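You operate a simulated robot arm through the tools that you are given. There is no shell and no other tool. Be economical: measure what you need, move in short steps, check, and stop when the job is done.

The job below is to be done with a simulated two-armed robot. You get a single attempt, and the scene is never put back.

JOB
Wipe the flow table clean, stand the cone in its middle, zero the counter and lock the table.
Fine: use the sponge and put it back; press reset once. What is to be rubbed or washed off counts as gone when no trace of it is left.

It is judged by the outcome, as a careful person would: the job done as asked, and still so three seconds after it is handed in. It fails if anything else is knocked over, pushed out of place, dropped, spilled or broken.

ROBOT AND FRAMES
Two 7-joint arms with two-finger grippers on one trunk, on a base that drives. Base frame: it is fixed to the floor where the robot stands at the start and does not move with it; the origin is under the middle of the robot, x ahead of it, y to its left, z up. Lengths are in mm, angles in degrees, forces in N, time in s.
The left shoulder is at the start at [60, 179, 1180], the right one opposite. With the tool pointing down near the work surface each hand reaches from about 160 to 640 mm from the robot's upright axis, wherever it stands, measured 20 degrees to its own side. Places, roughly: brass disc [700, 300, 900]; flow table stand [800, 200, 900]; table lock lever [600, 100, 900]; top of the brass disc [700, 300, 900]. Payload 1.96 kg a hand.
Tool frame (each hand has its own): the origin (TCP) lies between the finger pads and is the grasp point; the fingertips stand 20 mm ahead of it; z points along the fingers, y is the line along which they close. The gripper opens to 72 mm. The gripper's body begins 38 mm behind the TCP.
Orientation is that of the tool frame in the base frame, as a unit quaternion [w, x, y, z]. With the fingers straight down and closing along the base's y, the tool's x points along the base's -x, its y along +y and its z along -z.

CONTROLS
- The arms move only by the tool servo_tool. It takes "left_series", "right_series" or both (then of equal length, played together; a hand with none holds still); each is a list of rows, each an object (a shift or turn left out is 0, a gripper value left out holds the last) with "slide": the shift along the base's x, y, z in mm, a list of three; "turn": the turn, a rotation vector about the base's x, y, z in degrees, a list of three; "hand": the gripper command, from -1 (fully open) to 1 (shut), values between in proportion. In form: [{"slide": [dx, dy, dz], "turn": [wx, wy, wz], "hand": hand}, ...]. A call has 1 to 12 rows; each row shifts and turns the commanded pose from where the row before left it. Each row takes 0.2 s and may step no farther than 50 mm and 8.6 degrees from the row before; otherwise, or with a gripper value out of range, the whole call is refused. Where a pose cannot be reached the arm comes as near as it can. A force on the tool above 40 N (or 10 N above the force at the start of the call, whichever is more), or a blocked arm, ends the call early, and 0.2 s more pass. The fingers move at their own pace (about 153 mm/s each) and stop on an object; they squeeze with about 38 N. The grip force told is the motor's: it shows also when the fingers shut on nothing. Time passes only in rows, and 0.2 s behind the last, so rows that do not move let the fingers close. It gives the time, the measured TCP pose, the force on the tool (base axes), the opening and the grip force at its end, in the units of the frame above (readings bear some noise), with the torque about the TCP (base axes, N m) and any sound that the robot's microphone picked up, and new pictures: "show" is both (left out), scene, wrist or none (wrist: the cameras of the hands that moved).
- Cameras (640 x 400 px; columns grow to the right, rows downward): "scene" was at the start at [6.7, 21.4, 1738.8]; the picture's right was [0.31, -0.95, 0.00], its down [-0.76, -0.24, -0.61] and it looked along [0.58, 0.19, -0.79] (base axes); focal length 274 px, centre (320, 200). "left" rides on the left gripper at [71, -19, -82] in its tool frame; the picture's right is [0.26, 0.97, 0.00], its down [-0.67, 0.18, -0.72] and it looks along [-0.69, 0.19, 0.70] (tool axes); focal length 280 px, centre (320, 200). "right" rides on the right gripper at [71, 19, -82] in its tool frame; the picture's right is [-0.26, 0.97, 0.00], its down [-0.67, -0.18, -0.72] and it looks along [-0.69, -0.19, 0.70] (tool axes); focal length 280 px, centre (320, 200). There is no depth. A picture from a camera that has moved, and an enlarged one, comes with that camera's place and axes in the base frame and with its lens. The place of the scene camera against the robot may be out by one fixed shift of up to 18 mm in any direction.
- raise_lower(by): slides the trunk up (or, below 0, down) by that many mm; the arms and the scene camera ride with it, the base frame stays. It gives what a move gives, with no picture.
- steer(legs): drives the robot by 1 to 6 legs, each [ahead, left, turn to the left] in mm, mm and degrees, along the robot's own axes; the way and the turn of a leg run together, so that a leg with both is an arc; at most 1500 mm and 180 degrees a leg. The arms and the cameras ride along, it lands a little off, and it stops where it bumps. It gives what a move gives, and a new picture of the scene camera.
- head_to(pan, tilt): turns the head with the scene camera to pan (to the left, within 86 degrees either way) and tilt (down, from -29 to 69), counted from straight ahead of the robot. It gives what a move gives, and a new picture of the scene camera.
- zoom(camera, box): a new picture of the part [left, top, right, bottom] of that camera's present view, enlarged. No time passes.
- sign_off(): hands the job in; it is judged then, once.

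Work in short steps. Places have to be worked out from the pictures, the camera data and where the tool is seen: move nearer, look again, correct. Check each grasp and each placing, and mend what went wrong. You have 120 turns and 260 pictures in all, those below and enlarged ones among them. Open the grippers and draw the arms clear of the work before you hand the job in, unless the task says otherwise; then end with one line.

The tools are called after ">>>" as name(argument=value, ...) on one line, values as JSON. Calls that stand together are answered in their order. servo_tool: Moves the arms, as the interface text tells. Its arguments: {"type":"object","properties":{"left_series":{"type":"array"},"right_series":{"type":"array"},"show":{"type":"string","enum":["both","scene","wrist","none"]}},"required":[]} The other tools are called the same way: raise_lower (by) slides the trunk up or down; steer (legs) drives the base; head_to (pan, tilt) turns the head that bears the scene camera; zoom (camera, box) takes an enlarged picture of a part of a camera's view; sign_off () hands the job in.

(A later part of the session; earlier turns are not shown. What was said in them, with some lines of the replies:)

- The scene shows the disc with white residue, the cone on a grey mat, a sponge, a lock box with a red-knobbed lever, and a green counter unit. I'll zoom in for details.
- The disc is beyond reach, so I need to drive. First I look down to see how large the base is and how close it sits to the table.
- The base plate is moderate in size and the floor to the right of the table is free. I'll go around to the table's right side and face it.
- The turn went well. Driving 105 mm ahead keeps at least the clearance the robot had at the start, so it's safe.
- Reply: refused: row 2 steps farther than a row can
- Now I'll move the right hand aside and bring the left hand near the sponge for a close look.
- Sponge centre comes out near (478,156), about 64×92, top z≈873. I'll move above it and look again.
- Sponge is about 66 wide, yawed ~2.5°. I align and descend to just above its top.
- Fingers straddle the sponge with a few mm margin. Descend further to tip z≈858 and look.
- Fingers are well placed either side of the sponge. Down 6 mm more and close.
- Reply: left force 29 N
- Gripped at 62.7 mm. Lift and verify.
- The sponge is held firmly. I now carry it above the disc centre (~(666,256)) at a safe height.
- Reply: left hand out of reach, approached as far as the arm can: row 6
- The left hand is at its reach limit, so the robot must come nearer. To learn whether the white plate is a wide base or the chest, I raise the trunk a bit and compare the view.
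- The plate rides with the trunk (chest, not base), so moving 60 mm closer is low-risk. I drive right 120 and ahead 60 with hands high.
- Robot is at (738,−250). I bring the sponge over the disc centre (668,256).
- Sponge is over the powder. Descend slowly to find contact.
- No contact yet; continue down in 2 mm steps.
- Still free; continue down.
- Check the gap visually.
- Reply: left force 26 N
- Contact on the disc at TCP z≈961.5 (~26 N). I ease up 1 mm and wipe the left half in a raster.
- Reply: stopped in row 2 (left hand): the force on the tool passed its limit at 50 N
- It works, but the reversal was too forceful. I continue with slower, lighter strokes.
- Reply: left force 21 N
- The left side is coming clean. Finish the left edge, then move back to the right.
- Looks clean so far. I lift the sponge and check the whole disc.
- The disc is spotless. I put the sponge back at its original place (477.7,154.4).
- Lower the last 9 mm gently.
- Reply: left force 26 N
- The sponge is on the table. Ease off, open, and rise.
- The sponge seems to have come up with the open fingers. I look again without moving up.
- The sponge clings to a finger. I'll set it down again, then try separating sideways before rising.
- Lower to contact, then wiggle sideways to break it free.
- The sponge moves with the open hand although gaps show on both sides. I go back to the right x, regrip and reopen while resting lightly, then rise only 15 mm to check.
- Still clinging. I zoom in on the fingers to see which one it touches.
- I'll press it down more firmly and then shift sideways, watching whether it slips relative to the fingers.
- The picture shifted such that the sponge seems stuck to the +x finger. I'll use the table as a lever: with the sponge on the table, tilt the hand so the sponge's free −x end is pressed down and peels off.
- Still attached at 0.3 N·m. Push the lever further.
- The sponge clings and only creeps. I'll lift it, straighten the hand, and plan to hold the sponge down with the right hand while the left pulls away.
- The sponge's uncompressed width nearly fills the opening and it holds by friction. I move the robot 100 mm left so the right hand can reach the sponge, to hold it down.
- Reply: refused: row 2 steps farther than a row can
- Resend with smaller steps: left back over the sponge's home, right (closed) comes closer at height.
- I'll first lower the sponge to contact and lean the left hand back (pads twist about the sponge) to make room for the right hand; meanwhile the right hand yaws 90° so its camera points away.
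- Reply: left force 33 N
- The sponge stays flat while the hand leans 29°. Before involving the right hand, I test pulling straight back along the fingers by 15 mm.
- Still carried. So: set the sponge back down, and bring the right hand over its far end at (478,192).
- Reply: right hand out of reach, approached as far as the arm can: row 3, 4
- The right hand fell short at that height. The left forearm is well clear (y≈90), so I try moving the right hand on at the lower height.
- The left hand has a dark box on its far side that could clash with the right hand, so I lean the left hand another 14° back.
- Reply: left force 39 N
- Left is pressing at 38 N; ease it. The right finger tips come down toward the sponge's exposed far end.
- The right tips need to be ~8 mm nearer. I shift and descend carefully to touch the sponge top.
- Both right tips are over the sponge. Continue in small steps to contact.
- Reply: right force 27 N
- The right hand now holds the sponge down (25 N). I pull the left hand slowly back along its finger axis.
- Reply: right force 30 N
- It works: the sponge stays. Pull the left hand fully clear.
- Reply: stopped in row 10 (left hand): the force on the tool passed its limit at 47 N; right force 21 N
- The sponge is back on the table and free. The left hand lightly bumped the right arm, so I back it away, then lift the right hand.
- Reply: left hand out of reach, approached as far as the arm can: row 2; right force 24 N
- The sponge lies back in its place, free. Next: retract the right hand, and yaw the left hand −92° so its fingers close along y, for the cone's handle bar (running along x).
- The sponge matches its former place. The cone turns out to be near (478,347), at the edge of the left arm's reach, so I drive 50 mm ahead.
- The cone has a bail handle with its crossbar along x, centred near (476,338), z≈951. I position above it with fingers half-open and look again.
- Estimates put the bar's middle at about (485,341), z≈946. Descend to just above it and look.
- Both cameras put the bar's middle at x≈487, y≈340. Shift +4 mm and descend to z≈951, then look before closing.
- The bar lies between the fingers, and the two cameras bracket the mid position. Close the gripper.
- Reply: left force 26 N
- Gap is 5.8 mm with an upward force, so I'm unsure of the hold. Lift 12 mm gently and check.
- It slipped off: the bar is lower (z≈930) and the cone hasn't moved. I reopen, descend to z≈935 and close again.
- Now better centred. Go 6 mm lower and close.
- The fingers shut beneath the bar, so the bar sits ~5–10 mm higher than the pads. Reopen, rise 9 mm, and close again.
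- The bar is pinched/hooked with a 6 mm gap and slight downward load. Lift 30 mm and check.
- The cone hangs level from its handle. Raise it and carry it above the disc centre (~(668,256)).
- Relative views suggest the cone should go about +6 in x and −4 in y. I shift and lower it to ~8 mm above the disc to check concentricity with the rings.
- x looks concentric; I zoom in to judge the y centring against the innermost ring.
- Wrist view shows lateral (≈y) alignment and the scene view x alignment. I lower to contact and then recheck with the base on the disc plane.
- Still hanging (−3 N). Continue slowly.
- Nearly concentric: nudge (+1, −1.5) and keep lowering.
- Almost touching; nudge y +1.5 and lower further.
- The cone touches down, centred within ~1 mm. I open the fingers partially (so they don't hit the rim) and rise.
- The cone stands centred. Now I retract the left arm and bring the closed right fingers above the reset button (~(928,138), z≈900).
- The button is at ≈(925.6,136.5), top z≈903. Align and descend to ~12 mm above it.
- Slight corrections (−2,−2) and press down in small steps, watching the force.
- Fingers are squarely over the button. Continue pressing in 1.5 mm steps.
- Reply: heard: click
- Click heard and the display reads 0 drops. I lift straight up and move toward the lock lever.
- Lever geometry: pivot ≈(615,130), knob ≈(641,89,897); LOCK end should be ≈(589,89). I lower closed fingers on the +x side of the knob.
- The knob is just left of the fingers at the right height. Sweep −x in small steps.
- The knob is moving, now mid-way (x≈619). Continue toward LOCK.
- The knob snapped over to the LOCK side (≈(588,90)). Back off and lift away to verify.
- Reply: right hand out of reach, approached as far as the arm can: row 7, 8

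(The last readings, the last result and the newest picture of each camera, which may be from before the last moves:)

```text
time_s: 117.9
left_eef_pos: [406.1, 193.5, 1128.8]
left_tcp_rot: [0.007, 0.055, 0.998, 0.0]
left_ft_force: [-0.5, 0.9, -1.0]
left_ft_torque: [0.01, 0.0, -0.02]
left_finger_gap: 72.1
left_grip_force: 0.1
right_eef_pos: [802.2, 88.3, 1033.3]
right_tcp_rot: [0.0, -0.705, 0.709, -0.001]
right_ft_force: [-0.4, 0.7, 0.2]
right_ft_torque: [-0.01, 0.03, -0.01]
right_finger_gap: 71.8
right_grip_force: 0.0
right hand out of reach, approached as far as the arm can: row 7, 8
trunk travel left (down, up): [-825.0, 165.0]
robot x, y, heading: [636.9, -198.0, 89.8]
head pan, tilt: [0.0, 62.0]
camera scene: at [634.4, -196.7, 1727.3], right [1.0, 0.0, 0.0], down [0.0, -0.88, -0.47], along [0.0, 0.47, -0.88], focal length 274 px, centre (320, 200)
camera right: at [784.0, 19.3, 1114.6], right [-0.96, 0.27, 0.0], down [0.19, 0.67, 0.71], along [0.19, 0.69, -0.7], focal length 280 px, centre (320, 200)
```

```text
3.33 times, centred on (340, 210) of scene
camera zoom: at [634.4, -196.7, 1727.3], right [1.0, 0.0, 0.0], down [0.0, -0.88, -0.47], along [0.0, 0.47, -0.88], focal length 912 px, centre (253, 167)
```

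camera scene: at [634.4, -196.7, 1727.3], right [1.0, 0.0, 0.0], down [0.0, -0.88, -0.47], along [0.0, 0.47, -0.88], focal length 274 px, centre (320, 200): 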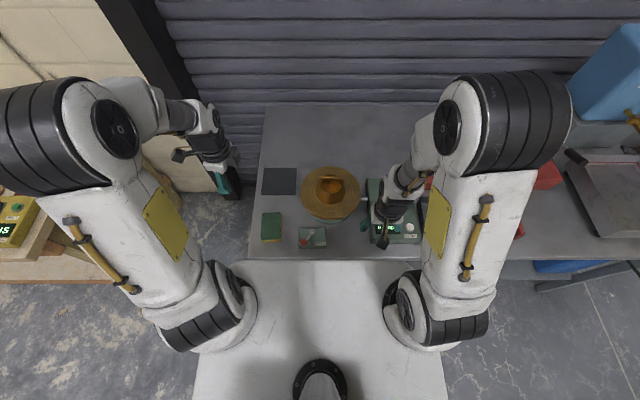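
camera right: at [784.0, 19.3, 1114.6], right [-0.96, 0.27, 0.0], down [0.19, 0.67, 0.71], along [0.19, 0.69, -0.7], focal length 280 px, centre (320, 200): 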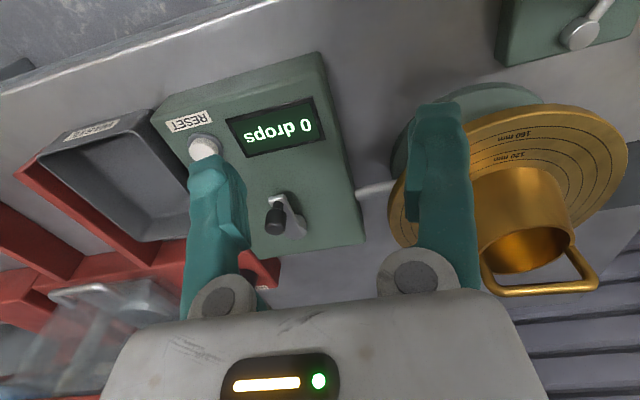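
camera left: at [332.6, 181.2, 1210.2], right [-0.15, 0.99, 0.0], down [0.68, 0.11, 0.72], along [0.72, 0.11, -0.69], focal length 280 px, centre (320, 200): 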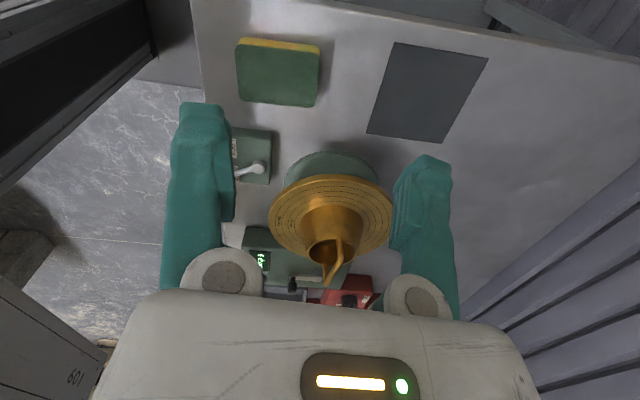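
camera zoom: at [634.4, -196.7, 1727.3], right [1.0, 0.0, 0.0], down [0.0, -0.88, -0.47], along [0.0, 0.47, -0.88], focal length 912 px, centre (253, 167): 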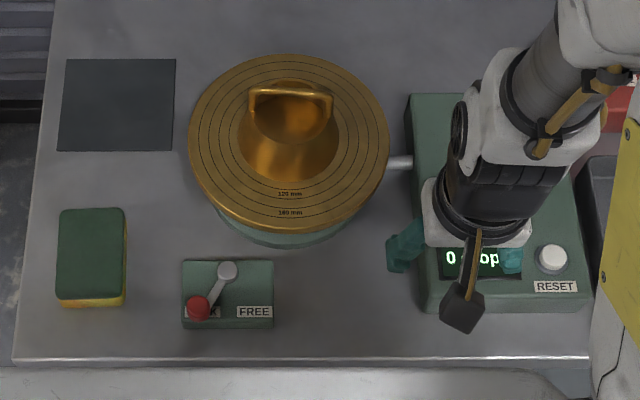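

Lever is on LOCK, the counter reads 0, the sponge is in place. I raise the right hand clear and check the cone's centring once more.

>>> servo_tool(right_series=[{"slide": [0, 0, 35]}, {"slide": [0, 0, 35]}, {"slide": [0, 0, 35]}, {"slide": [0, -20, 0]}, {"slide": [0, -20, 0]}], show="none")

>>> zoom(camera="scene", box=[298, 164, 362, 222])

>>> zoom(camera="scene", box=[250, 200, 430, 270])

```text
time_s: 119.1
left_eef_pos: [406.9, 194.4, 1128.7]
left_tcp_rot: [0.006, 0.056, 0.998, 0.0]
left_ft_force: [0.0, -0.4, 0.5]
left_ft_torque: [0.0, 0.02, 0.02]
left_finger_gap: 72.1
left_grip_force: 0.0
right_eef_pos: [802.1, 92.0, 1140.0]
right_tcp_rot: [0.0, -0.705, 0.71, -0.002]
right_ft_force: [0.3, 0.6, 0.1]
right_ft_torque: [0.03, -0.01, 0.02]
right_finger_gap: 71.8
right_grip_force: 0.1
right hand out of reach, approached as far as the arm can: row 1, 4, 5
trunk travel left (down, up): [-825.0, 165.0]
robot x, y, heading: [641.2, -203.6, 89.8]
head pan, tilt: [0.0, 62.0]
```

```text
6.90 times, centred on (330, 193) of scene
camera zoom: at [635.0, -196.9, 1727.3], right [1.0, 0.0, 0.0], down [0.0, -0.88, -0.47], along [0.0, 0.47, -0.88], focal length 1886 px, centre (251, 248)
```

zoom: 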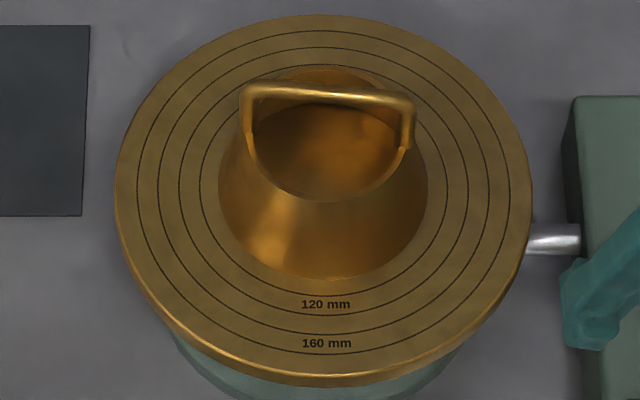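

```text
3.56 times, centred on (340, 235) of scene
camera zoom: at [635.0, -196.9, 1727.3], right [1.0, 0.0, 0.0], down [0.0, -0.88, -0.47], along [0.0, 0.47, -0.88], focal length 972 px, centre (249, 76)
```

zoom: 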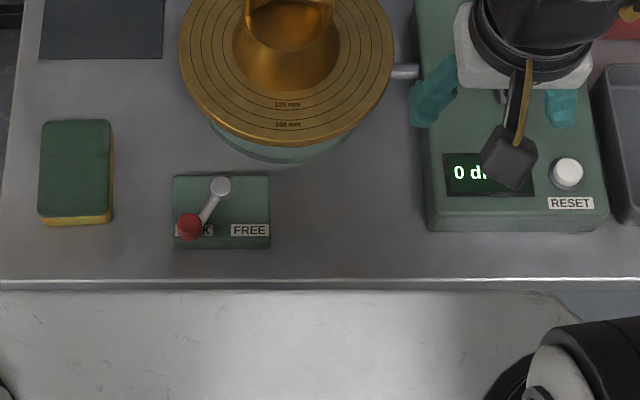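

The cone is centred within about 1 mm, the lever is on LOCK, the counter reads 0, and the sponge is in place. Both hands are open and clear, so I hand in.

>>> sign_off()

```text
The job is handed in.
```

The flow table is wiped clean and the cone stands within about 1 mm of its middle. The counter reads 0 drops after one press of reset, the lever is on LOCK, and the sponge is back in its place.
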